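You operate a simulated robot arm through the tools that you are given. There is no shell and no other tool. Be economical: measure what you need, move in short steps, check, and stop when the job is done.

Carry out the task below with a simulated robot arm. There is one attempt and no reset: what you move stays moved.

JOB
Take the white pipe and leave it on the shelf of the plan desk. Take the grey clip from the joints bench top and put it on top of the teal roll there. Take the green guide on the top of the issue table and put it away on the guides shelf. Take the yellow sign from the top of the issue table and put it in the inside the export carton. Put the white bend on the upper deck of the trolley. Put the orange nozzle on the top of the care bench away in the white tray. Put one of the tape measures from the top of the care bench on the yellow card there. Do these in any order. Set down upright: green guide, orange nozzle, tape measure.

Only the result counts: the job must be done as asked and must still hold three seconds after the hand-in. Knocking over, shifting, dropping, spilling or breaking anything else fails it.

ROBOT AND FRAMES
A 5-joint arm with a three-finger gripper on a trunk, on a base that drives. Base frame: it is fixed to the floor where the robot stands at the start and does not move with it; the origin is under the middle of the robot, x ahead of it, y to its left, z up; the surface under the hand at the start is at about z = 850. Readings come in mm, degrees, newtons and seconds.
With the tool pointing down near the work surface it reaches from about 320 to 660 mm from the robot's upright axis, wherever it stands. Its first joint turns from -166.0 to 166.0 degrees. Places, roughly: green guide (6x4x6 cm) [2900, -800, 900]; grey clip (3x5x4 cm) [500, 500, 900]; guides shelf (39x15 cm) [-2940, 6400, 980]; inside the export carton [700, -2200, 800]; orange nozzle (4x4x6 cm) [4400, 5000, 900]; shelf of the plan desk [4600, 1400, 300]; tape measure [4500, 5250, 1000]; teal roll (12x12x3 cm) [900, 200, 900]; upper deck of the trolley [3000, -2600, 700]; white bend (12x12x4 cm) [4600, 1300, 900]; white pipe (20x4x4 cm) [500, 200, 900]; white tray (12x18 cm) [40, 7140, 920]; yellow card [4750, 5750, 1000]; yellow sign [3000, -1250, 1000]. The tool tilts only in the upright plane through the base axis and itself; it spins freely about its own axis. Payload 1.37 kg.
Tool frame: the origin (TCP) lies between the finger pads and is the grasp point; the fingertips stand 16 mm ahead of it; z points along the fingers, y is the line along which they close. The gripper opens to 101 mm. The gripper's body begins 82 mm behind the TCP.
Orientation is told as [roll, pitch, yaw] about the base's x, y, z axes, in that order, counted from this pose: with the fingers straight down and closing along the base's y, the tool's x points along the base's -x, its y along +y and its z along -z.

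CONTROLS
- The arm moves only by the tool nudge_tool. Its argument "targets" is a list of rows, each a list of 7 numbers: the shift along the tool's x, y, z in mm, then the turn, a rotation vector about the tool's x, y, z in degrees, then the closure, from 0 (fully open) to 1 (shut). In form: [[x, y, z, wx, wy, wz, gripper], ...]. A call has 1 to 8 rows; each row is the pose to reach, as a shift and turn from the pose commanded when the call began, along the tool's axes at that moment. Each row takes 0.2 s and may step no farther than 50 mm and 8.6 degrees from the row before; otherwise, or with a gripper value out of range, the whole call is refused. Where a pose cannot be reached the arm comes as near as it can. A force on the tool above 40 N (or 10 N above the force at the start of the call, whichever is more), or a blocked arm, ends the call early, and 0.2 s more pass. Each finger travels about 45 mm/s and halts on what it meets, pressing with about 26 N; the grip force reading is that of the motor and also rises with nothing between the fingers. The clock runs only during rows and for 0.2 s after the last one: add rows that repeat a pose to give the fingers time. It gives the time, the measured TCP pose, the force on the tool (base axes), the opening and the grip force at its end, in the units of the frame above (readings bear some noise), with the torque about the TCP (base axes, N m) and any sound that the robot's microphone picked up.
- Cameras (640 x 400 px; columns grow to the right, rows downward): "scene" is now at [21.5, 185.9, 1584.7]; the picture's right is [0.11, -0.99, 0.00], its down [-0.70, -0.08, -0.71] and it looks along [0.70, 0.08, -0.71] (base axes); focal length 250 px, centre (320, 200). "wrist" rides on the gripper at [72, 20, -104] in the tool frame; the picture's right is [-0.26, 0.96, 0.00], its down [-0.76, -0.21, -0.62] and it looks along [-0.60, -0.16, 0.78] (tool axes); focal length 265 px, centre (320, 200). There is no depth. A picture from a camera that has moved, and an enlarged one, comes with that camera's place and axes in the base frame and with its lens.
- camera(camera): a new picture of that camera. The clock stands still meanwhile.
- slide_trunk(by): slides the trunk up (or, below 0, down) by that many mm; the arm and the scene camera ride with it, the base frame stays. It gives what a move gives, with no picture.
- base_move(legs): drives the robot by 1 to 6 legs, each [ahead, left, turn to the left] in mm, mm and degrees, along the robot's own axes; the way and the turn of a leg run together, so that a leg with both is an arc; at most 1500 mm and 180 degrees a leg. The arm and the cameras ride along, it lands a little off, and it stops where it bumps. It gives what a move gives.
- turn_head(pan, tilt): turns the head with the scene camera to pan (to the left, within 155 degrees either way) and tilt (down, from -29 to 69), counted from straight ahead of the robot. It gives what a move gives.
- zoom(camera, box): a new picture of the part [left, top, right, bottom] of that camera's present view, enlarged. The clock stands still meanwhile.
- sign_off(): hands the job in; it is judged then, once.

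Work in short steps. Places have to be worked out from the pictures, the camera data and where the tool is seen: move nearer, look again, correct. Check each grasp and each placing, and mend what went wrong. You have 207 turns and 184 pictures in all, those below and enlarged ones among them. Open the gripper and draw the arm clear of the work before you hand the job in, unless the task says otherwise; then end with one line.

The tools are called as name(argument=value, ...) on one line, values as JSON. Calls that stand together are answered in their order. nudge_tool: Moves the arm, as the interface text tells. Its arguments: {"type":"object","properties":{"targets":{"type":"array","items":{"type":"array","items":{"type":"number"}}}},"required":["targets"]} The other tools are called the same way: slide_trunk (by) slides the trunk up or down; base_move (legs) drives the base; turn_head (pan, tilt) turns the head that bears the scene camera; camera (camera) takes a picture; zoom (camera, box) takes an enlarged picture of a part of a camera's view; sign_off () hands the job in.

At the start:

```text
time_s: 0.0
ee_pos: [325.8, 288.6, 1083.3]
ee_rot: [0.1, 0.1, 0.0]
ft_force: [-0.5, 0.2, -0.3]
wrist_torque: [0.0, -0.01, 0.0]
finger_gap: 100.5
grip_force: 0.0
trunk travel left (down, up): [-525.0, 65.0]
robot x, y, heading: [-1.1, -3.3, -0.1]
head pan, tilt: [6.5, 45.0]
```

scene: 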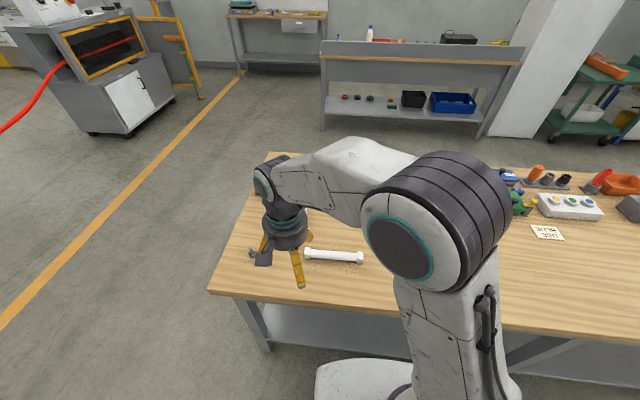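
wrist: 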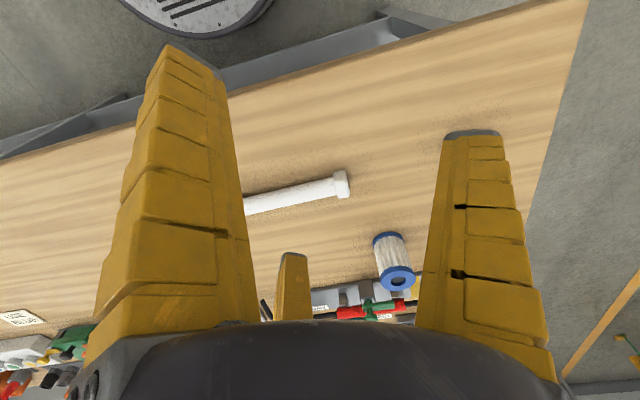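

I'll look for the grey clip, pipe and teal roll on the bench first: zoom in on the present view.

zoom(camera="scene", box=[200, 140, 420, 300])

zoom(camera="scene", box=[440, 120, 640, 270])

turn_head(pan=35, tilt=50)

camera(camera="scene")

```text
2.50 times, centred on (310, 220) of scene
camera zoom: at [21.5, 185.9, 1584.7], right [0.11, -0.99, 0.0], down [-0.7, -0.08, -0.71], along [0.7, 0.08, -0.71], focal length 624 px, centre (345, 150)
```

zoom: 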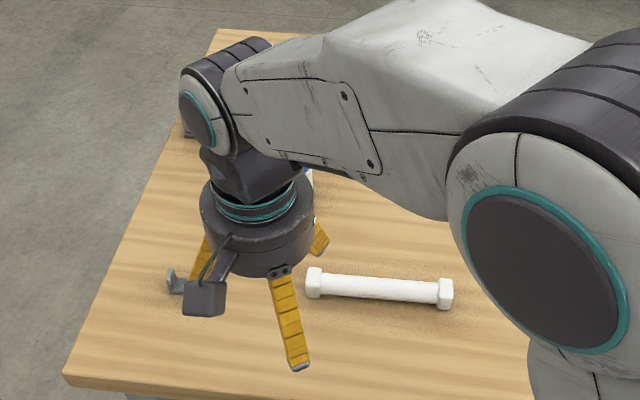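

```text
2.67 times, centred on (540, 195) of scene
camera zoom: at [21.5, 185.9, 1584.7], right [0.11, -0.99, 0.0], down [-0.7, -0.08, -0.71], along [0.7, 0.08, -0.71], focal length 666 px, centre (-267, 213)
```

zoom: 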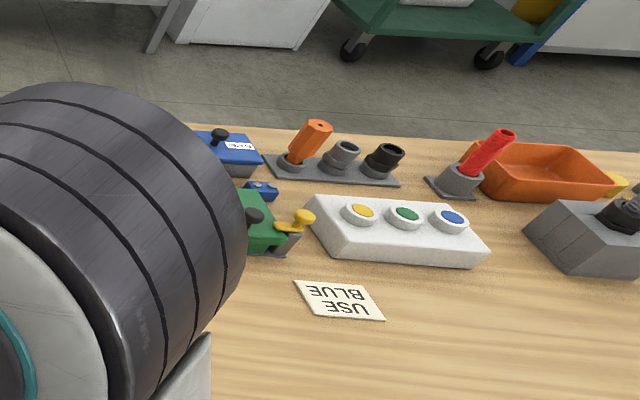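

```text
time_s: 0.9
ee_pos: [325.5, 289.0, 1082.9]
ee_rot: [0.0, 0.0, 0.0]
ft_force: [0.0, -0.4, -0.2]
wrist_torque: [0.01, 0.01, -0.04]
finger_gap: 100.8
grip_force: 0.0
trunk travel left (down, up): [-525.0, 65.0]
robot x, y, heading: [-1.4, 0.3, 0.0]
head pan, tilt: [35.0, 50.0]
```

```text
179 pictures are left
camera scene: at [3.9, 220.7, 1577.8], right [0.57, -0.82, 0.0], down [-0.63, -0.44, -0.64], along [0.53, 0.37, -0.77], focal length 250 px, centre (320, 200)
```

scene: 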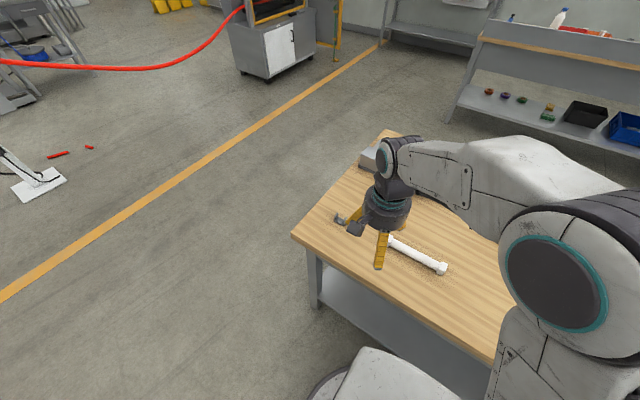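

Get an overview of the room ahead, left, right and behind before driving.

turn_head(pan=0, tilt=15)

camera(camera="scene")

turn_head(pan=80, tilt=20)

camera(camera="scene")

turn_head(pan=-70, tilt=20)

camera(camera="scene")

```text
time_s: 1.9
ee_pos: [325.8, 287.8, 1082.3]
ee_rot: [0.0, 0.0, 0.0]
ft_force: [0.7, 0.0, -1.5]
wrist_torque: [0.03, -0.04, 0.0]
finger_gap: 100.6
grip_force: 0.0
trunk travel left (down, up): [-525.0, 65.0]
robot x, y, heading: [3.5, -1.4, 0.1]
head pan, tilt: [0.0, 15.0]
```

```text
178 pictures are left
camera scene: at [34.2, 176.7, 1631.4], right [0.0, -1.0, 0.0], down [-0.26, 0.0, -0.97], along [0.97, 0.0, -0.26], focal length 250 px, centre (320, 200)
```

scene: 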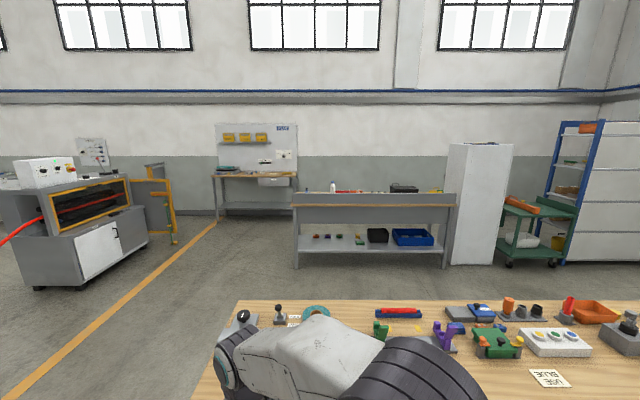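

```text
time_s: 3.5
ee_pos: [325.9, 288.8, 1082.7]
ee_rot: [0.0, 0.0, 0.1]
ft_force: [-0.1, -1.2, -0.1]
wrist_torque: [0.0, -0.01, 0.01]
finger_gap: 100.7
grip_force: 0.0
trunk travel left (down, up): [-525.0, 65.0]
robot x, y, heading: [-0.4, -0.7, -0.2]
head pan, tilt: [80.0, 20.0]
```

```text
177 pictures are left
camera scene: at [-43.0, 268.3, 1623.3], right [0.98, -0.17, 0.0], down [-0.06, -0.34, -0.94], along [0.16, 0.93, -0.34], focal length 250 px, centre (320, 200)
```

scene: 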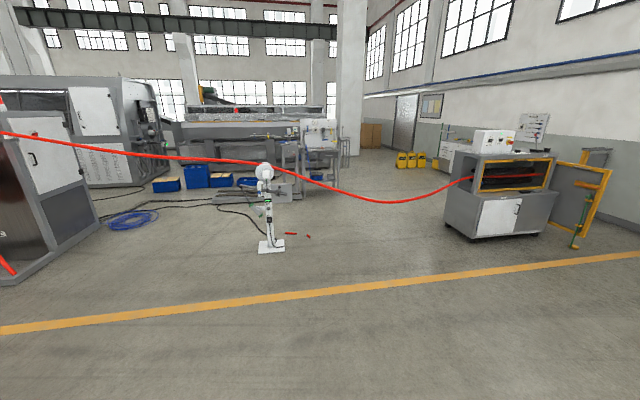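

```text
time_s: 5.8
ee_pos: [326.7, 287.8, 1082.5]
ee_rot: [0.0, 0.0, 0.0]
ft_force: [0.5, 0.4, 0.3]
wrist_torque: [-0.01, -0.01, 0.03]
finger_gap: 100.5
grip_force: 0.1
trunk travel left (down, up): [-525.0, 65.0]
robot x, y, heading: [3.9, -1.8, -0.1]
head pan, tilt: [-70.0, 20.0]
```

```text
176 pictures are left
camera scene: at [-27.4, 89.1, 1623.4], right [-0.94, -0.34, 0.0], down [-0.12, 0.32, -0.94], along [0.32, -0.88, -0.34], focal length 250 px, centre (320, 200)
```

scene: 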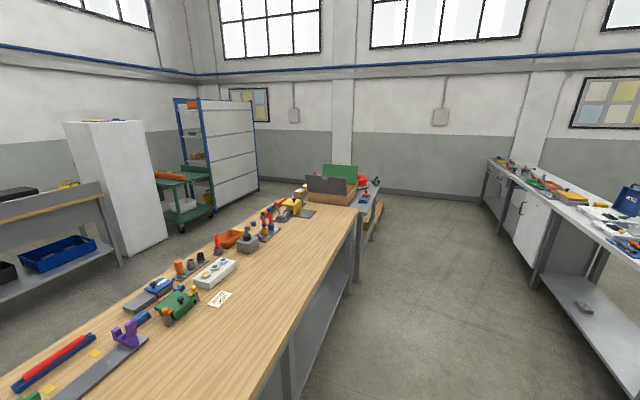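

Bench spans about x 326–1078 with its left end near y 556; the teal roll is near (957,194), the clip near (456,463). I shift left so the clip is straight ahead, and look down.

base_move(legs=[[0, 300, 0]])

turn_head(pan=0, tilt=50)

camera(camera="scene")

camera(camera="wrist")

```text
time_s: 7.9
ee_pos: [325.9, 590.5, 1082.6]
ee_rot: [-0.1, 0.0, 0.0]
ft_force: [-0.1, 1.4, -0.6]
wrist_torque: [-0.02, 0.01, -0.03]
finger_gap: 100.6
grip_force: 0.0
trunk travel left (down, up): [-525.0, 65.0]
robot x, y, heading: [-1.3, 299.6, 0.0]
head pan, tilt: [-70.0, 20.0]
```

```text
time_s: 9.3
ee_pos: [325.4, 589.9, 1083.5]
ee_rot: [-0.1, 0.1, 0.2]
ft_force: [0.6, -0.3, 0.0]
wrist_torque: [0.04, 0.05, 0.03]
finger_gap: 100.8
grip_force: 0.1
trunk travel left (down, up): [-525.0, 65.0]
robot x, y, heading: [-3.2, 301.6, 0.1]
head pan, tilt: [0.0, 50.0]
```

```text
175 pictures are left
camera scene: at [17.2, 477.4, 1577.8], right [0.0, -1.0, 0.0], down [-0.77, 0.0, -0.64], along [0.64, 0.0, -0.77], focal length 250 px, centre (320, 200)
```

scene: 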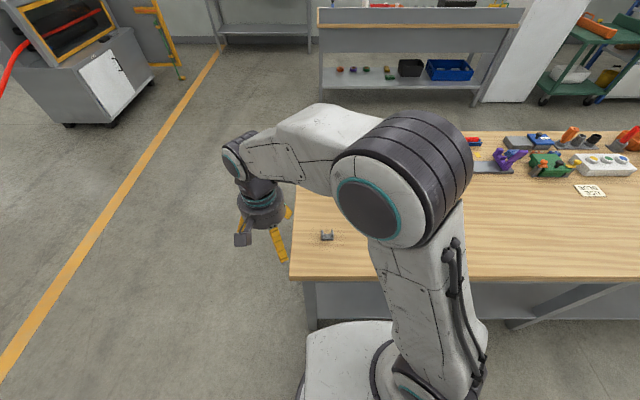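

```text
174 pictures are left
camera wrist: at [252.5, 609.9, 1187.2], right [0.26, 0.96, 0.0], down [0.76, -0.21, 0.62], along [0.6, -0.16, -0.78], focal length 265 px, centre (320, 200)
```

wrist: 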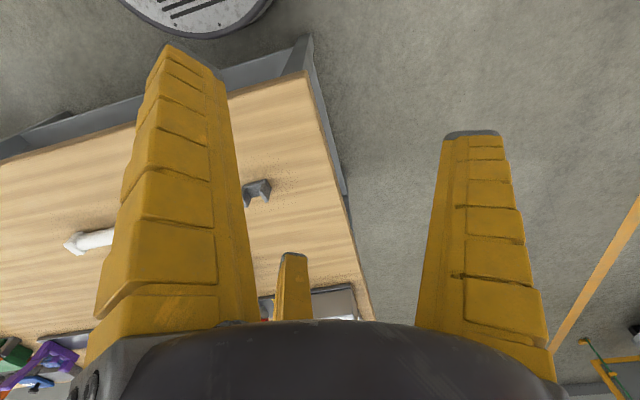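

Clip is near (454,457). I zoom to see its shape and orientation.

zoom(camera="scene", box=[300, 216, 356, 251])

zoom(camera="wrist", box=[215, 160, 311, 220])

nudge_tool(targets=[[0, 0, 0, 0, 0, 0, 0.3], [0, 0, 0, 0, 0, 0, 0.6], [0, 0, 0, 0, 0, 0, 0.6], [0, 0, 0, 0, 0, 0, 0.6]])

camera(camera="wrist")

```text
11.43 times, centred on (328, 234) of scene
camera zoom: at [17.2, 477.4, 1577.8], right [0.0, -1.0, 0.0], down [-0.77, 0.0, -0.64], along [0.64, 0.0, -0.77], focal length 2853 px, centre (229, -183)
```

zoom: 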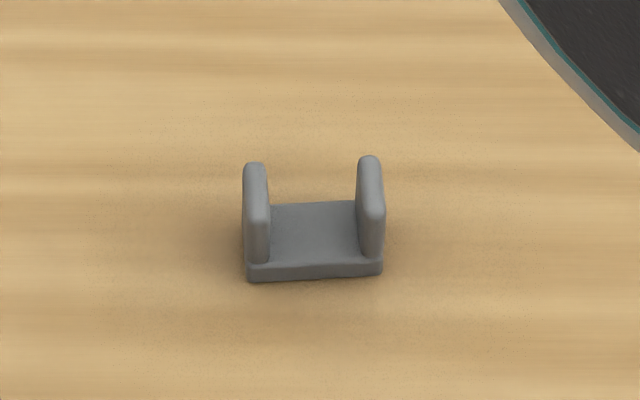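

```text
6.67 times, centred on (263, 190) of wrist
camera zoom: at [252.5, 609.9, 1187.2], right [0.26, 0.96, 0.0], down [0.76, -0.21, 0.62], along [0.6, -0.16, -0.78], focal length 1769 px, centre (700, 267)
```

zoom: 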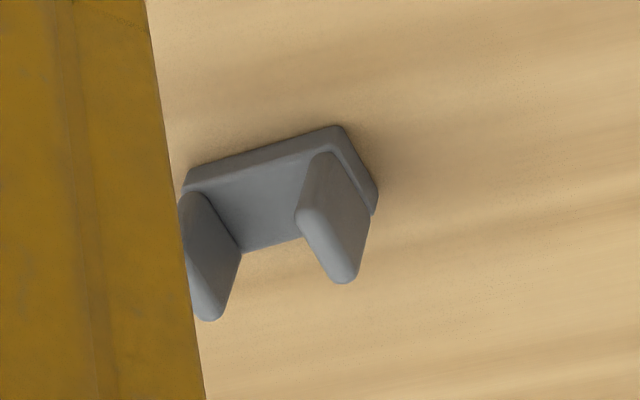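

```text
time_s: 10.3
ee_pos: [324.6, 590.8, 1083.7]
ee_rot: [0.0, 0.1, 0.2]
ft_force: [0.6, 0.8, 0.5]
wrist_torque: [-0.03, 0.0, -0.03]
finger_gap: 44.7
grip_force: 3.3
trunk travel left (down, up): [-525.0, 65.0]
robot x, y, heading: [-3.6, 299.9, 0.1]
head pan, tilt: [0.0, 50.0]
```

```text
171 pictures are left
camera wrist: at [252.5, 609.9, 1187.2], right [0.26, 0.96, 0.0], down [0.76, -0.21, 0.62], along [0.6, -0.16, -0.78], focal length 265 px, centre (320, 200)
```

wrist: 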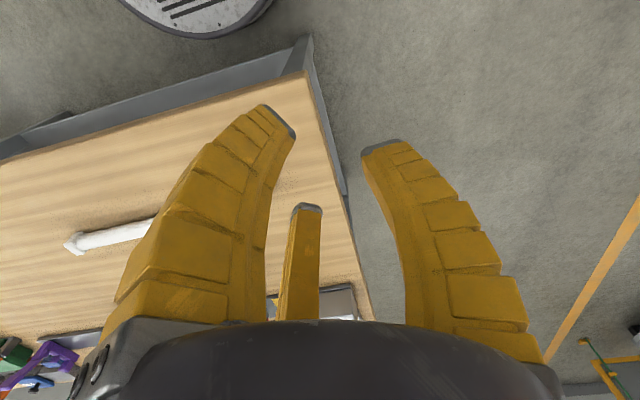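

The clip is a U-bracket ~39 mm wide along y, yawed slightly (~5°). I move above it at z≈950 and look.

nudge_tool(targets=[[-32, -33, 20, 0, 0, -1.5, 0.3], [-64, -66, 50, 0, 0, -3, 0.3], [-96, -99, 85, 0, 0, -4.5, 0.3], [-129, -133, 115, 0, 0, -5.5, 0.3], [-129, -133, 133, 0, 0, -5.5, 0.3]])

camera(camera="wrist")

camera(camera="scene")

```text
refused: row 1 steps farther than a row can; nothing moved
```

```text
170 pictures are left
camera wrist: at [252.5, 609.9, 1187.2], right [0.26, 0.96, 0.0], down [0.76, -0.21, 0.62], along [0.6, -0.16, -0.78], focal length 265 px, centre (320, 200)
```

wrist: 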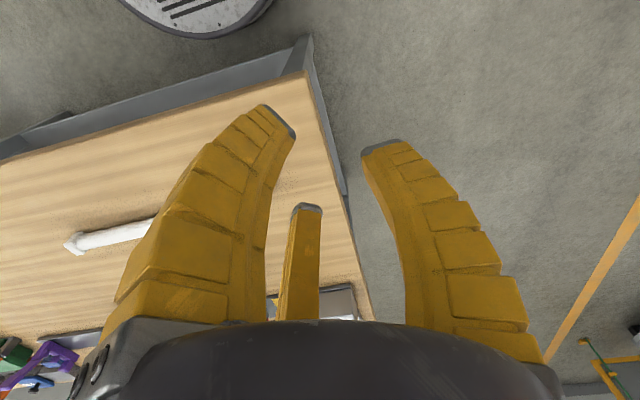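

```text
169 pictures are left
camera scene: at [17.2, 477.4, 1577.8], right [0.0, -1.0, 0.0], down [-0.77, 0.0, -0.64], along [0.64, 0.0, -0.77], focal length 250 px, centre (320, 200)
```

scene: 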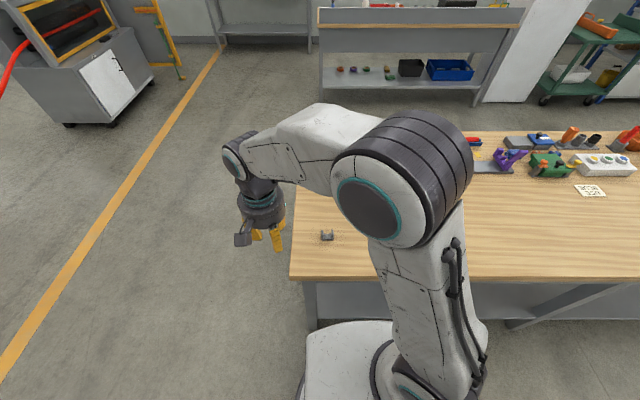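

The row steps were a bit over 50 mm; I resend with smaller steps.

nudge_tool(targets=[[-26, -26, 26, 0, 0, -1, 0.3], [-52, -53, 52, 0, 0, -2, 0.3], [-78, -80, 78, 0, 0, -3.5, 0.3], [-104, -107, 104, 0, 0, -4.5, 0.3], [-129, -133, 130, 0, 0, -5.5, 0.3]])

camera(camera="wrist")

```text
time_s: 11.5
ee_pos: [454.8, 455.9, 951.9]
ee_rot: [0.0, 0.0, 5.7]
ft_force: [0.2, -1.2, -0.3]
wrist_torque: [-0.02, -0.01, 0.0]
finger_gap: 73.4
grip_force: 2.5
trunk travel left (down, up): [-525.0, 65.0]
robot x, y, heading: [1.9, 296.7, -0.2]
head pan, tilt: [0.0, 50.0]
```

```text
168 pictures are left
camera wrist: at [381.2, 468.7, 1056.4], right [0.17, 0.99, 0.0], down [0.77, -0.13, 0.62], along [0.61, -0.1, -0.78], focal length 265 px, centre (320, 200)
```

wrist: 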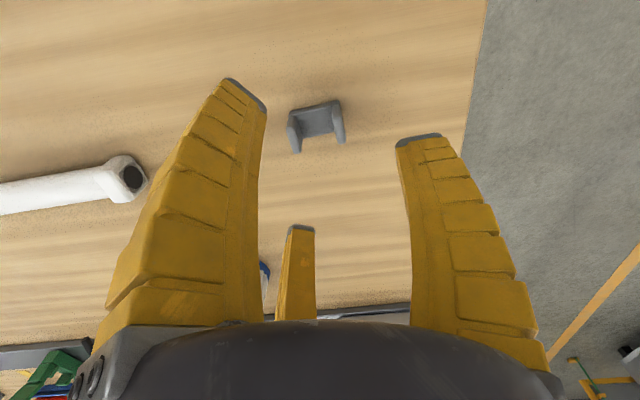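

Clip is centred under the tool at (455,454). I descend to z≈870 and close.

nudge_tool(targets=[[0, -1, 40, 0, 0, 0, 0.3], [0, -1, 70, 0, 0, 0, 0.3], [0, -1, 82, 0, 0, 0, 0.3], [0, -1, 82, 0, 0, 0, 0.6], [0, -1, 82, 0, 0, 0, 0.8], [0, -1, 82, 0, 0, 0, 0.8], [0, -1, 82, 0, 0, 0, 0.8]])

camera(camera="wrist")

```text
time_s: 13.1
ee_pos: [454.7, 456.4, 870.6]
ee_rot: [-0.1, 0.0, 5.6]
ft_force: [-0.2, 0.1, 1.0]
wrist_torque: [-0.01, 0.0, -0.03]
finger_gap: 25.7
grip_force: 4.1
trunk travel left (down, up): [-525.0, 65.0]
robot x, y, heading: [-0.1, 304.7, -0.1]
head pan, tilt: [0.0, 50.0]
```

```text
167 pictures are left
camera wrist: at [380.3, 468.9, 974.8], right [0.17, 0.99, 0.0], down [0.77, -0.13, 0.62], along [0.61, -0.1, -0.78], focal length 265 px, centre (320, 200)
```

wrist: 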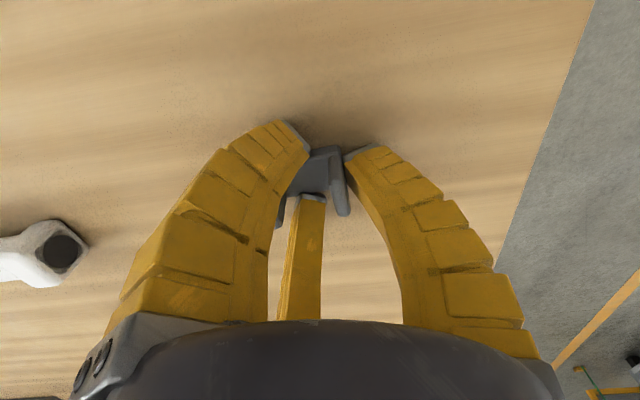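

Gap follows the command so it's not gripping yet; close fully.

nudge_tool(targets=[[0, 0, 0, 0, 0, 0, 1], [0, 0, 0, 0, 0, 0, 1], [0, 0, 0, 0, 0, 0, 1]])

camera(camera="wrist")

```text
time_s: 13.9
ee_pos: [455.0, 457.8, 872.4]
ee_rot: [0.0, -0.3, 5.8]
ft_force: [-0.2, 6.9, 15.6]
wrist_torque: [0.01, -0.05, 0.03]
finger_gap: 6.1
grip_force: 26.1
trunk travel left (down, up): [-525.0, 65.0]
robot x, y, heading: [-3.4, 302.1, 0.0]
head pan, tilt: [0.0, 50.0]
```

```text
166 pictures are left
camera wrist: at [380.2, 470.0, 975.9], right [0.17, 0.99, 0.0], down [0.77, -0.13, 0.62], along [0.62, -0.1, -0.78], focal length 265 px, centre (320, 200)
```

wrist: 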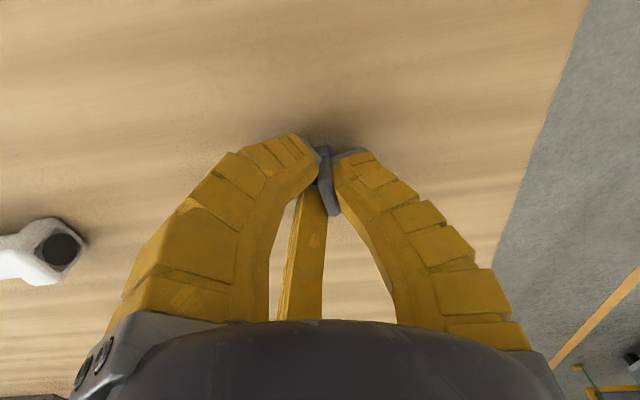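

Gap 6 mm means only something thin (one flange) is held. I inspect closely.

zoom(camera="wrist", box=[272, 120, 384, 240])

zoom(camera="scene", box=[280, 190, 376, 250])

```text
3.33 times, centred on (328, 180) of wrist
camera zoom: at [380.2, 470.0, 975.9], right [0.17, 0.99, 0.0], down [0.77, -0.13, 0.62], along [0.62, -0.1, -0.78], focal length 885 px, centre (293, 267)
```

zoom: 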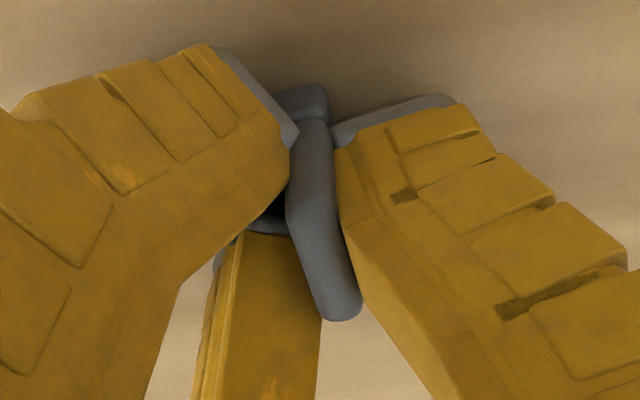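

```text
6.67 times, centred on (328, 220) of scene
camera zoom: at [15.8, 478.1, 1577.9], right [0.0, -1.0, 0.0], down [-0.77, 0.0, -0.64], along [0.64, 0.0, -0.77], focal length 1664 px, centre (267, 67)
```

zoom: 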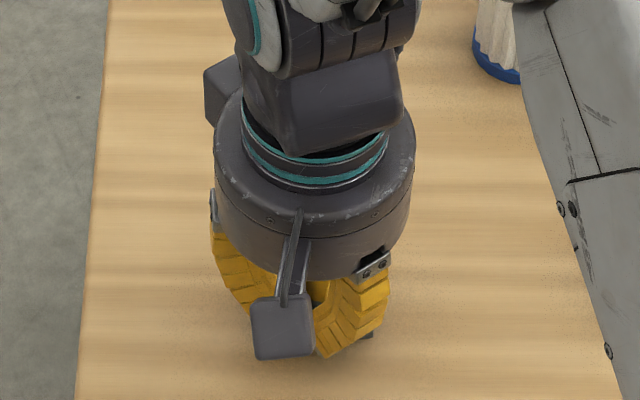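

The fingers hold the +y flange. I lift gently 60 mm and check whether the clip comes along level.

nudge_tool(targets=[[0, 0, -10, 0, 0, 0, 1], [0, 0, -30, 0, 0, 0, 1], [0, 0, -60, 0, 0, 0, 1]])

camera(camera="wrist")

zoom(camera="scene", box=[280, 190, 376, 250])

```text
time_s: 14.7
ee_pos: [453.8, 455.3, 930.6]
ee_rot: [0.0, 0.0, 5.5]
ft_force: [-0.9, 0.2, 0.4]
wrist_torque: [-0.01, 0.02, 0.04]
finger_gap: 6.0
grip_force: 26.5
trunk travel left (down, up): [-525.0, 65.0]
robot x, y, heading: [-3.9, 299.9, 0.1]
head pan, tilt: [0.0, 50.0]
```

```text
163 pictures are left
camera wrist: at [379.4, 468.4, 1035.6], right [0.17, 0.99, 0.0], down [0.77, -0.13, 0.62], along [0.61, -0.11, -0.78], focal length 265 px, centre (320, 200)
```

wrist: 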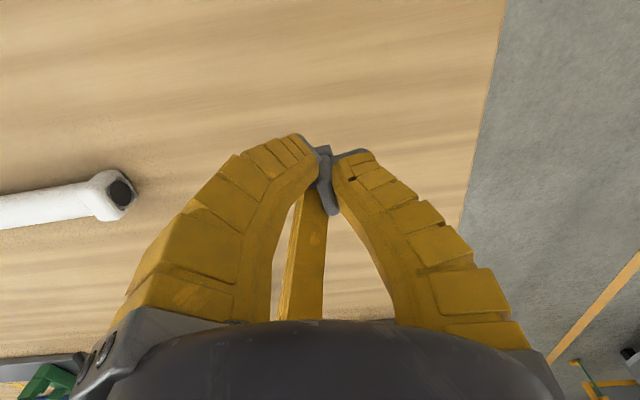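

```text
6.67 times, centred on (328, 220) of scene
camera zoom: at [16.7, 477.2, 1577.7], right [0.0, -1.0, 0.0], down [-0.77, 0.0, -0.64], along [0.64, 0.0, -0.77], focal length 1664 px, centre (267, 67)
```

zoom: 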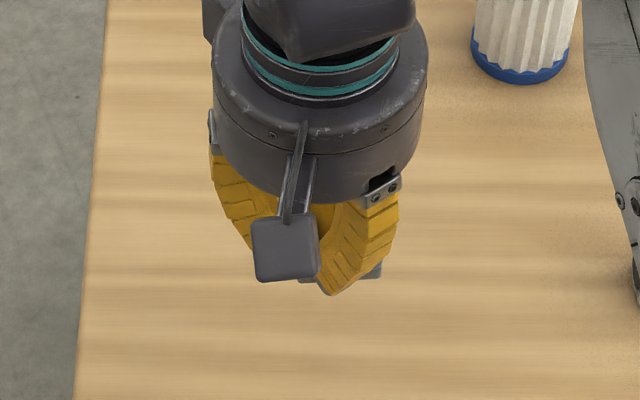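

Clip is held by its +y flange. I raise it and drive round to the back side of the bench, facing −x, where the teal roll is within reach.

nudge_tool(targets=[[0, 0, -40, 0, 0, 0, 1], [0, 0, -80, 0, 0, 0, 1], [0, 0, -120, 0, 0, 0, 1]])

base_move(legs=[[0, 700, 0], [1450, 0, 0], [0, 0, 180], [0, 500, 0]])

turn_head(pan=0, tilt=50)

camera(camera="scene")

```text
time_s: 15.5
ee_pos: [453.5, 456.1, 1052.1]
ee_rot: [0.0, -0.1, 5.6]
ft_force: [0.1, -0.4, -0.6]
wrist_torque: [0.01, 0.04, -0.03]
finger_gap: 6.1
grip_force: 25.9
trunk travel left (down, up): [-525.0, 65.0]
robot x, y, heading: [1.0, 301.9, -0.1]
head pan, tilt: [0.0, 50.0]
```

```text
time_s: 36.1
ee_pos: [1003.5, 338.4, 1051.3]
ee_rot: [0.0, 0.0, -174.8]
ft_force: [0.1, 0.1, 1.1]
wrist_torque: [0.01, 0.01, -0.01]
finger_gap: 5.9
grip_force: 26.2
trunk travel left (down, up): [-525.0, 65.0]
robot x, y, heading: [1462.0, 487.5, 179.8]
head pan, tilt: [0.0, 50.0]
```

```text
time_s: 36.7
ee_pos: [1003.7, 337.3, 1051.0]
ee_rot: [0.0, 0.1, -174.8]
ft_force: [0.0, -0.2, 0.4]
wrist_torque: [-0.03, 0.01, -0.01]
finger_gap: 6.0
grip_force: 26.4
trunk travel left (down, up): [-525.0, 65.0]
robot x, y, heading: [1457.3, 489.2, 179.7]
head pan, tilt: [0.0, 50.0]
```

```text
161 pictures are left
camera scene: at [1442.4, 315.9, 1577.8], right [0.01, 1.0, 0.0], down [0.77, 0.0, -0.64], along [-0.64, 0.0, -0.77], focal length 250 px, centre (320, 200)
```

scene: 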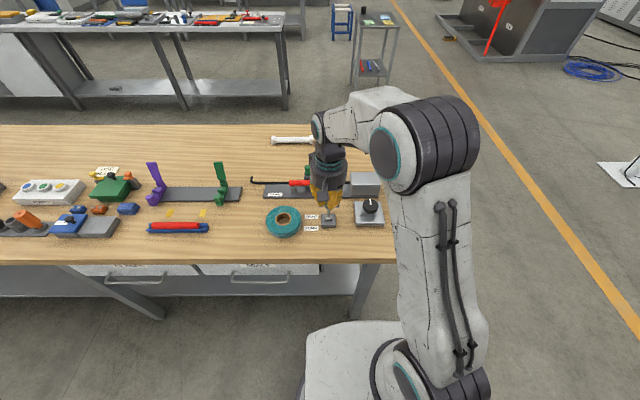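

Roll is at about (954,190). Zoom to see its hole and nearby cards.

zoom(camera="scene", box=[250, 190, 346, 250])

camera(camera="wrist")

```text
6.67 times, centred on (298, 220) of scene
camera zoom: at [1442.4, 315.9, 1577.8], right [0.01, 1.0, 0.0], down [0.77, 0.0, -0.64], along [-0.64, 0.0, -0.77], focal length 1664 px, centre (467, 67)
```

zoom: 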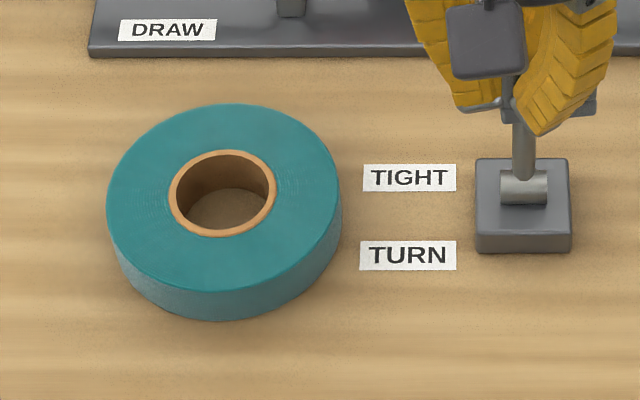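

```text
159 pictures are left
camera wrist: at [1077.1, 325.5, 1155.3], right [-0.18, -0.98, 0.0], down [-0.77, 0.14, 0.62], along [-0.61, 0.11, -0.78], focal length 265 px, centre (320, 200)
```

wrist: 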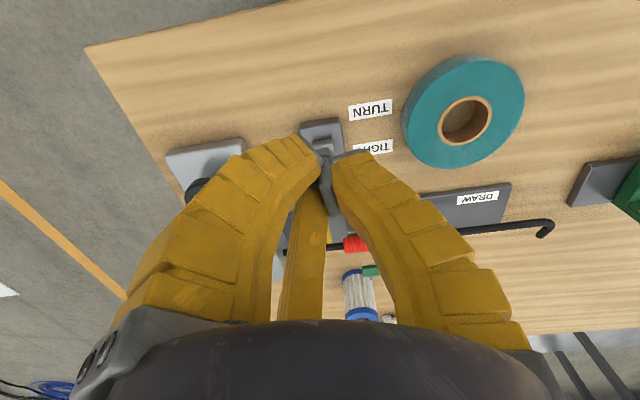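

Roll's centre ≈(946,191), annulus 27–60 mm. I'll place the clip on the near (+x) part of the ring: TCP to about (988,174.5), first at z≈930.

nudge_tool(targets=[[-7, 40, 0, 0, 0, 0, 1], [-15, 80, 0, 0, 0, 0, 1], [-22, 120, 0, 0, 0, 0, 1], [-30, 161, 0, 0, 0, 0, 1], [-30, 161, 45, 0, 0, 0, 1], [-30, 161, 90, 0, 0, 0, 1], [-30, 161, 125, 0, 0, 0, 1]])

camera(camera="wrist")

zoom(camera="scene", box=[250, 180, 346, 240])

```text
time_s: 38.3
ee_pos: [989.1, 173.4, 926.5]
ee_rot: [0.0, 0.0, -174.8]
ft_force: [0.2, -1.5, 0.3]
wrist_torque: [-0.01, 0.0, -0.01]
finger_gap: 6.0
grip_force: 25.7
trunk travel left (down, up): [-525.0, 65.0]
robot x, y, heading: [1460.9, 492.1, 179.8]
head pan, tilt: [0.0, 50.0]
```

```text
158 pictures are left
camera wrist: at [1061.9, 161.3, 1030.4], right [-0.18, -0.98, 0.0], down [-0.77, 0.14, 0.62], along [-0.61, 0.11, -0.78], focal length 265 px, centre (320, 200)
```

wrist: 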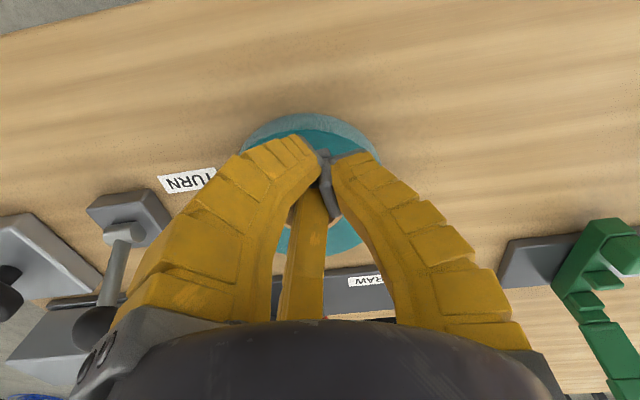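

```text
6.67 times, centred on (298, 210) of scene
camera zoom: at [1442.1, 315.5, 1577.8], right [0.01, 1.0, 0.0], down [0.77, 0.0, -0.64], along [-0.64, 0.0, -0.77], focal length 1664 px, centre (467, 133)
```

zoom: 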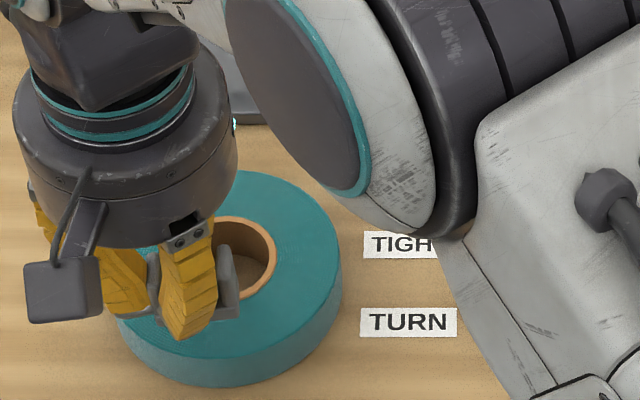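

Alignment over the near part of the ring looks right. I lower in small steps to contact.

nudge_tool(targets=[[0, 0, 12, 0, 0, 0, 1], [0, 0, 20, 0, 0, 0, 1], [0, 0, 24, 0, 0, 0, 1]])

zoom(camera="scene", box=[250, 190, 314, 240])

```text
time_s: 39.1
ee_pos: [989.3, 174.4, 902.7]
ee_rot: [0.1, -0.1, -174.8]
ft_force: [0.7, 0.7, 5.9]
wrist_torque: [-0.02, 0.01, -0.02]
finger_gap: 6.0
grip_force: 26.2
trunk travel left (down, up): [-525.0, 65.0]
robot x, y, heading: [1458.4, 486.9, 179.7]
head pan, tilt: [0.0, 50.0]
```

```text
8.00 times, centred on (282, 215) of scene
camera zoom: at [1443.0, 316.2, 1578.0], right [0.01, 1.0, 0.0], down [0.77, 0.0, -0.64], along [-0.64, 0.0, -0.77], focal length 1997 px, centre (624, 80)
```

zoom: 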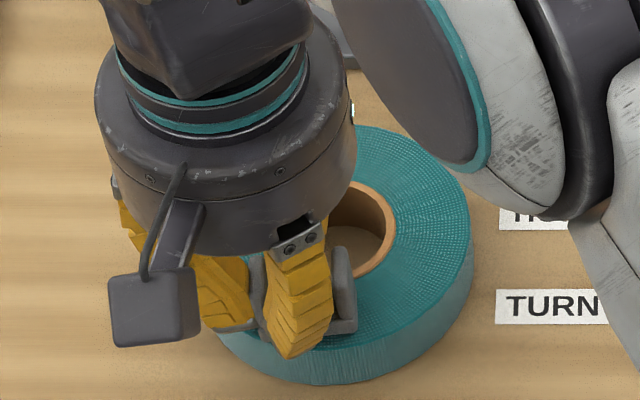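

Contact felt (≈6 N) on the roll. I open slightly (inner finger is inside the U), then rise straight up.

nudge_tool(targets=[[0, 0, 0, 0, 0, 0, 0.85], [0, 0, 0, 0, 0, 0, 0.85], [0, 0, 0, 0, 0, 0, 0.85], [0, 0, -10, 0, 0, 0, 0.85], [0, 0, -40, 0, 0, 0, 0.85], [0, 0, -90, 0, 0, 0, 0.85], [0, 0, -130, 0, 0, 0, 0.85]])

camera(camera="wrist")

zoom(camera="scene", box=[250, 190, 314, 240])

```text
time_s: 40.7
ee_pos: [989.5, 176.0, 1033.5]
ee_rot: [0.0, 0.1, -174.8]
ft_force: [-0.8, 0.8, 0.3]
wrist_torque: [-0.01, 0.05, 0.01]
finger_gap: 21.0
grip_force: 4.2
trunk travel left (down, up): [-525.0, 65.0]
robot x, y, heading: [1458.5, 488.6, 179.7]
head pan, tilt: [0.0, 50.0]
```

```text
155 pictures are left
camera wrist: at [1062.3, 162.7, 1137.1], right [-0.18, -0.98, 0.0], down [-0.77, 0.14, 0.62], along [-0.61, 0.11, -0.78], focal length 265 px, centre (320, 200)
```

wrist: 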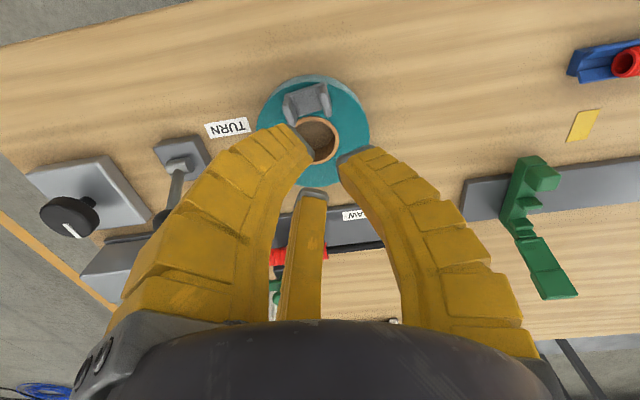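

```text
8.00 times, centred on (282, 215) of scene
camera zoom: at [1442.7, 316.0, 1577.7], right [0.01, 1.0, 0.0], down [0.77, 0.0, -0.64], along [-0.64, 0.0, -0.77], focal length 1997 px, centre (624, 80)
```

zoom: 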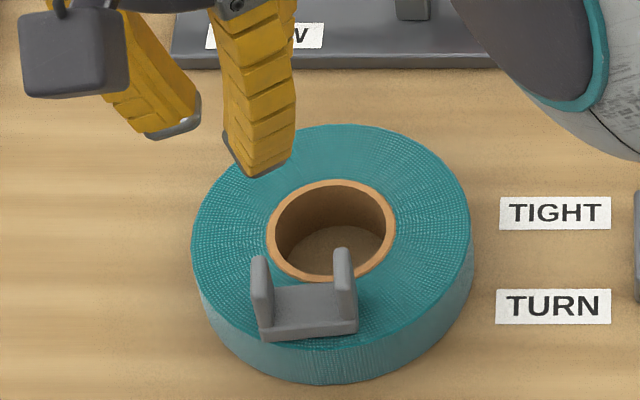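

Clip rests stably on the roll. Now raise the arm, and drive back to the front of the bench for the pipe.

nudge_tool(targets=[[0, 0, -45, 0, 0, 0, 0.5]])

base_move(legs=[[0, -511, 0], [0, 0, -180], [-1460, 0, 0], [0, -1100, 0]])

camera(camera="wrist")

camera(camera="scene")

```text
time_s: 41.1
ee_pos: [988.4, 174.9, 1077.7]
ee_rot: [0.0, 0.0, -174.9]
ft_force: [0.3, 0.4, 0.1]
wrist_torque: [-0.03, -0.01, 0.01]
finger_gap: 54.3
grip_force: 3.0
trunk travel left (down, up): [-525.0, 65.0]
robot x, y, heading: [1460.3, 490.6, 180.0]
head pan, tilt: [0.0, 50.0]
```

```text
time_s: 63.6
ee_pos: [456.4, 220.2, 1078.1]
ee_rot: [0.0, -0.1, 6.0]
ft_force: [0.4, -0.2, -0.3]
wrist_torque: [0.03, 0.0, 0.02]
finger_gap: 54.2
grip_force: 2.7
trunk travel left (down, up): [-525.0, 65.0]
robot x, y, heading: [-9.0, -101.1, 0.4]
head pan, tilt: [0.0, 50.0]
```

```text
153 pictures are left
camera wrist: at [382.9, 232.6, 1181.6], right [0.16, 0.99, 0.0], down [0.77, -0.13, 0.62], along [0.61, -0.1, -0.78], focal length 265 px, centre (320, 200)
```

wrist: 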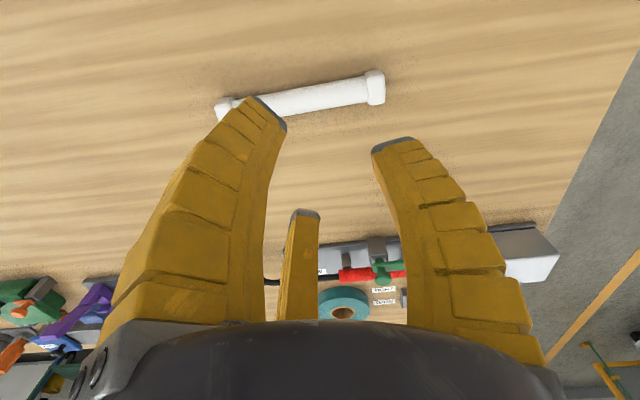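

```text
152 pictures are left
camera scene: at [6.8, 74.3, 1577.8], right [0.01, -1.0, 0.0], down [-0.77, -0.01, -0.64], along [0.64, 0.01, -0.77], focal length 250 px, centre (320, 200)
```

scene: 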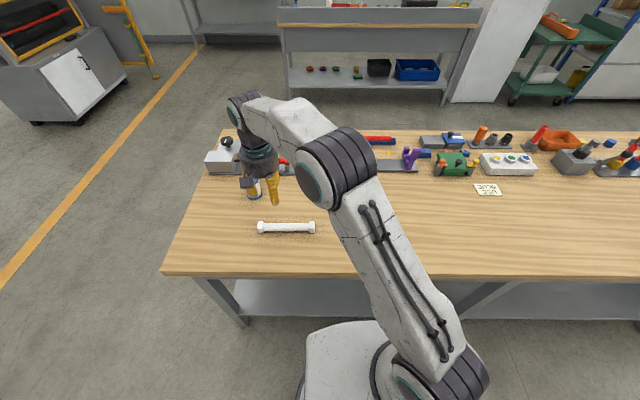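

Pipe centre ≈(475,193), lying along y. I rotate the tool ~83° so the fingers close across it and come down to z≈960 over it.

nudge_tool(targets=[[-2, -4, 0, 0, 0, -8, 0.4], [-4, -8, 0, 0, 0, -16, 0.4], [-6, -12, 0, 0, 0, -24, 0.4], [-8, -16, 0, 0, 0, -32, 0.4], [-10, -20, 20, 0, 0, -40, 0.4], [-12, -24, 40, 0, 0, -48, 0.4], [-14, -27, 60, 0, 0, -56, 0.4], [-15.6, -29, 80, 0, 0, -64, 0.4]])

nudge_tool(targets=[[0, 0, 15, 0, 0, -8, 0.4], [0, 0, 30, 0, 0, -16, 0.4], [0, 0, 40, 0, 0, -19, 0.4]])

camera(camera="wrist")

zoom(camera="scene", box=[220, 170, 348, 250])

```text
time_s: 65.4
ee_pos: [475.8, 193.7, 997.9]
ee_rot: [0.0, -0.1, 70.4]
ft_force: [0.5, 0.0, -0.1]
wrist_torque: [-0.02, 0.02, 0.02]
finger_gap: 64.2
grip_force: 2.8
trunk travel left (down, up): [-525.0, 65.0]
robot x, y, heading: [-9.8, -101.4, 0.6]
head pan, tilt: [0.0, 50.0]
```

```text
time_s: 66.2
ee_pos: [476.8, 191.7, 956.5]
ee_rot: [-0.2, 0.1, 89.2]
ft_force: [-0.5, 0.4, 0.3]
wrist_torque: [-0.03, 0.0, 0.0]
finger_gap: 64.2
grip_force: 2.7
trunk travel left (down, up): [-525.0, 65.0]
robot x, y, heading: [-9.4, -100.5, 0.4]
head pan, tilt: [0.0, 50.0]
```

```text
151 pictures are left
camera wrist: at [455.1, 120.9, 1061.5], right [-0.96, 0.28, 0.0], down [0.22, 0.75, 0.62], along [0.17, 0.6, -0.78], focal length 265 px, centre (320, 200)
```

wrist: 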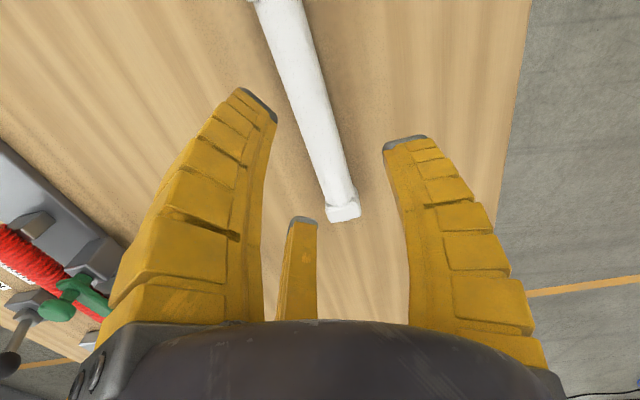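

```text
5.00 times, centred on (284, 210) of scene
camera zoom: at [6.9, 74.7, 1577.8], right [0.01, -1.0, 0.0], down [-0.77, -0.01, -0.64], along [0.64, 0.01, -0.77], focal length 1248 px, centre (500, 150)
```

zoom: 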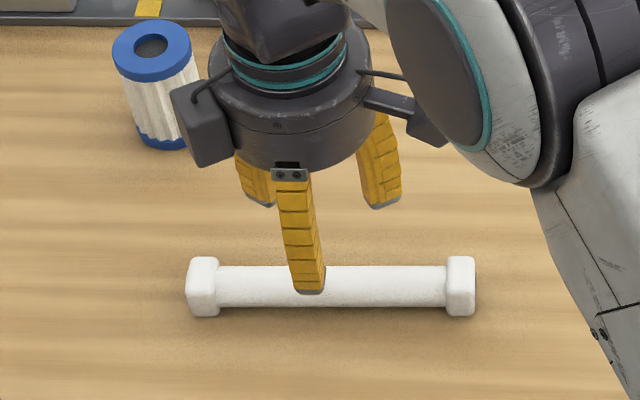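

The pictures show it's effectively a three-jaw gripper (one jaw at tool +y, two at −y). I open fully, offset 11 mm so the tube clears the twin jaws, and descend to z≈872.

nudge_tool(targets=[[0, -11, 0, 0, 0, 0, 0], [0, -11, 0, 0, 0, 0, 0], [0, -11, 20, 0, 0, 0, 0], [0, -11, 50, 0, 0, 0, 0], [0, -11, 70, 0, 0, 0, 0], [0, -11, 84, 0, 0, 0, 0]])

camera(camera="wrist")

zoom(camera="scene", box=[220, 170, 348, 250])

```text
time_s: 67.6
ee_pos: [486.9, 192.9, 873.7]
ee_rot: [-0.1, 0.1, 89.1]
ft_force: [0.4, -0.9, -0.5]
wrist_torque: [0.01, -0.04, 0.0]
finger_gap: 100.5
grip_force: 0.0
trunk travel left (down, up): [-525.0, 65.0]
robot x, y, heading: [-8.8, -103.0, 0.4]
head pan, tilt: [0.0, 50.0]
```

```text
149 pictures are left
camera wrist: at [465.0, 121.7, 977.3], right [-0.96, 0.28, 0.0], down [0.22, 0.75, 0.62], along [0.17, 0.6, -0.78], focal length 265 px, centre (320, 200)
```

wrist: 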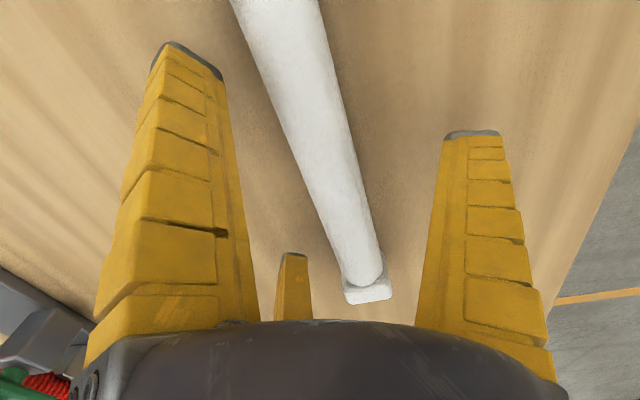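

```text
5.00 times, centred on (284, 210) of scene
camera zoom: at [6.9, 74.7, 1577.8], right [0.01, -1.0, 0.0], down [-0.77, -0.01, -0.64], along [0.64, 0.01, -0.77], focal length 1248 px, centre (500, 150)
```

zoom: 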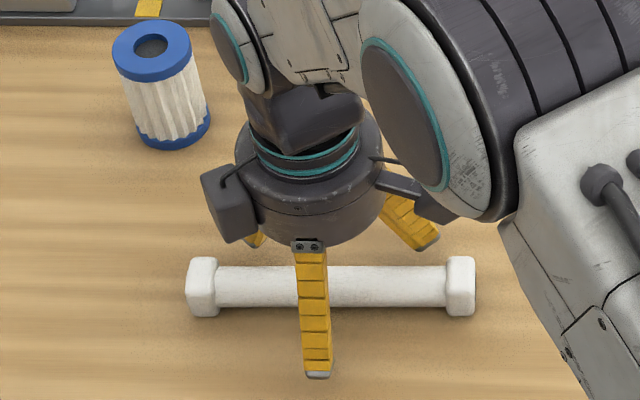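

Jaws straddle the tube cleanly. Close fully and check.

nudge_tool(targets=[[0, 0, 0, 0, 0, 0, 0.4], [0, 0, 0, 0, 0, 0, 0.7], [0, 0, 0, 0, 0, 0, 1], [0, 0, 0, 0, 0, 0, 1], [0, 0, 0, 0, 0, 0, 1], [0, 0, 0, 0, 0, 0, 1]])

camera(camera="wrist")

```text
time_s: 69.0
ee_pos: [486.1, 193.7, 873.8]
ee_rot: [0.1, 0.0, 89.1]
ft_force: [0.2, -0.7, 3.3]
wrist_torque: [-0.06, 0.12, 0.01]
finger_gap: 36.2
grip_force: 25.8
trunk travel left (down, up): [-525.0, 65.0]
robot x, y, heading: [-8.0, -102.3, 1.0]
head pan, tilt: [0.0, 50.0]
```

```text
147 pictures are left
camera wrist: at [464.6, 121.5, 978.1], right [-0.96, 0.28, 0.0], down [0.22, 0.75, 0.62], along [0.17, 0.6, -0.78], focal length 265 px, centre (320, 200)
```

wrist: 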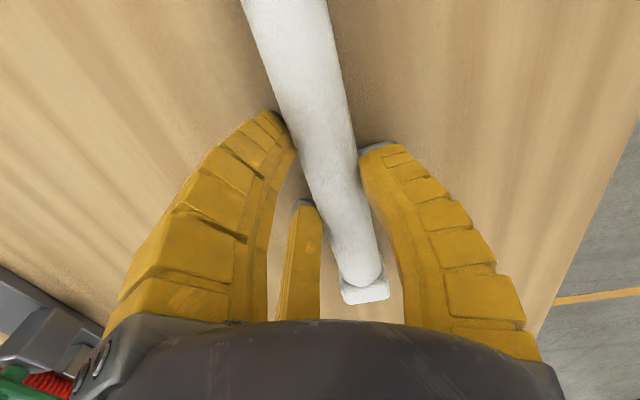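

Pipe gripped (gap 36 mm, force 26 N). Lift, then drive to the plan desk.

nudge_tool(targets=[[0, 0, -15, 0, 0, 0, 1], [0, 0, -60, 0, 0, 0, 1], [0, 0, -110, 0, 0, 0, 1], [0, 0, -160, 0, 0, 0, 1], [0, 0, -200, 0, 0, 0, 1]])

base_move(legs=[[0, 1100, 0], [1500, 0, 0], [1500, 0, 0], [600, 0, 0]])

turn_head(pan=0, tilt=25)

camera(camera="scene")

turn_head(pan=70, tilt=25)

camera(camera="scene")

```text
time_s: 70.2
ee_pos: [487.6, 192.5, 1073.5]
ee_rot: [0.1, 0.0, 89.2]
ft_force: [0.4, -0.2, 0.1]
wrist_torque: [0.0, 0.0, 0.03]
finger_gap: 34.3
grip_force: 25.9
trunk travel left (down, up): [-525.0, 65.0]
robot x, y, heading: [-9.1, -102.9, 0.6]
head pan, tilt: [0.0, 50.0]
```

```text
time_s: 93.0
ee_pos: [4093.1, 1292.6, 1072.0]
ee_rot: [0.1, 0.0, 87.8]
ft_force: [-0.5, 0.5, -0.1]
wrist_torque: [0.03, 0.02, 0.01]
finger_gap: 33.1
grip_force: 26.1
trunk travel left (down, up): [-525.0, 65.0]
robot x, y, heading: [3590.5, 1007.1, -0.8]
head pan, tilt: [0.0, 50.0]
```

```text
time_s: 93.8
ee_pos: [4091.9, 1292.1, 1072.9]
ee_rot: [0.1, 0.0, 87.8]
ft_force: [-0.7, -0.1, -0.7]
wrist_torque: [0.01, -0.03, 0.03]
finger_gap: 33.3
grip_force: 26.2
trunk travel left (down, up): [-525.0, 65.0]
robot x, y, heading: [3589.9, 1009.9, -0.8]
head pan, tilt: [0.0, 25.0]
```

```text
146 pictures are left
camera scene: at [3624.8, 1184.9, 1615.2], right [-0.01, -1.0, 0.0], down [-0.42, 0.0, -0.91], along [0.91, -0.01, -0.42], focal length 250 px, centre (320, 200)
```

scene: 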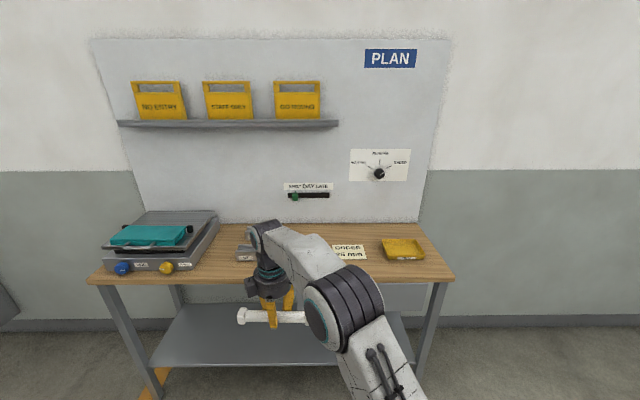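

```text
time_s: 95.3
ee_pos: [4092.8, 1293.0, 1073.6]
ee_rot: [0.0, -0.1, 87.9]
ft_force: [-0.5, 0.2, -1.8]
wrist_torque: [0.0, 0.03, 0.02]
finger_gap: 33.3
grip_force: 26.2
trunk travel left (down, up): [-525.0, 65.0]
robot x, y, heading: [3588.4, 1007.8, -0.7]
head pan, tilt: [70.0, 25.0]
```

```text
145 pictures are left
camera scene: at [3565.2, 1272.1, 1615.3], right [0.94, -0.35, 0.0], down [-0.15, -0.4, -0.91], along [0.32, 0.85, -0.42], focal length 250 px, centre (320, 200)
```

scene: 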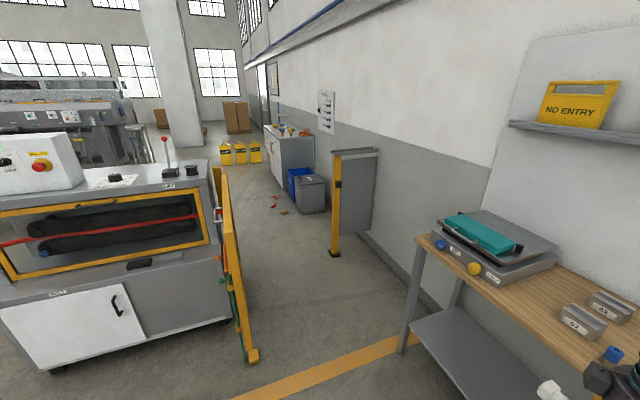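

Desk front edge ≈4450, shelf z≈290 flush with it, and a drawer hangs under the top around y 750–1350. I'll insert at y≈1700: lower trunk fully here, lower the arm, then look.

slide_trunk(by=-525)

base_move(legs=[[0, 400, 0.8]])

turn_head(pan=0, tilt=25)

camera(camera="scene")

```text
refused: -525 is not a number from -400 to 400
```

```text
time_s: 97.7
ee_pos: [4088.9, 1697.1, 1073.9]
ee_rot: [0.0, 0.0, 88.7]
ft_force: [-0.6, 1.0, -0.7]
wrist_torque: [-0.02, 0.02, -0.03]
finger_gap: 33.1
grip_force: 26.0
trunk travel left (down, up): [-525.0, 65.0]
robot x, y, heading: [3587.5, 1403.6, 0.3]
head pan, tilt: [70.0, 25.0]
```

```text
time_s: 99.2
ee_pos: [4089.5, 1697.2, 1072.7]
ee_rot: [0.1, 0.0, 88.6]
ft_force: [0.6, -0.7, -0.6]
wrist_torque: [0.02, 0.01, 0.01]
finger_gap: 33.1
grip_force: 26.1
trunk travel left (down, up): [-525.0, 65.0]
robot x, y, heading: [3592.0, 1405.3, -0.1]
head pan, tilt: [0.0, 25.0]
```

```text
144 pictures are left
camera scene: at [3623.6, 1582.4, 1615.3], right [0.0, -1.0, 0.0], down [-0.42, 0.0, -0.91], along [0.91, 0.0, -0.42], focal length 250 px, centre (320, 200)
```

scene: 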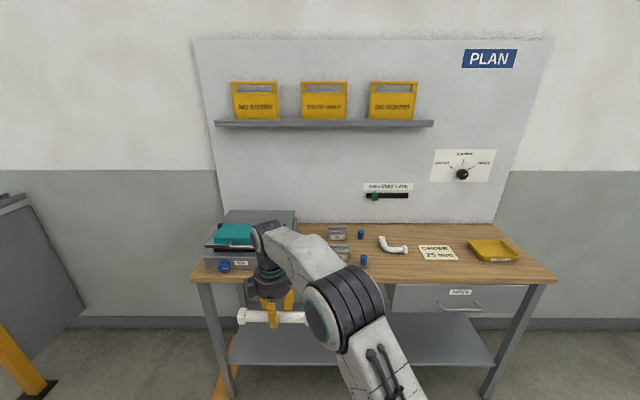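

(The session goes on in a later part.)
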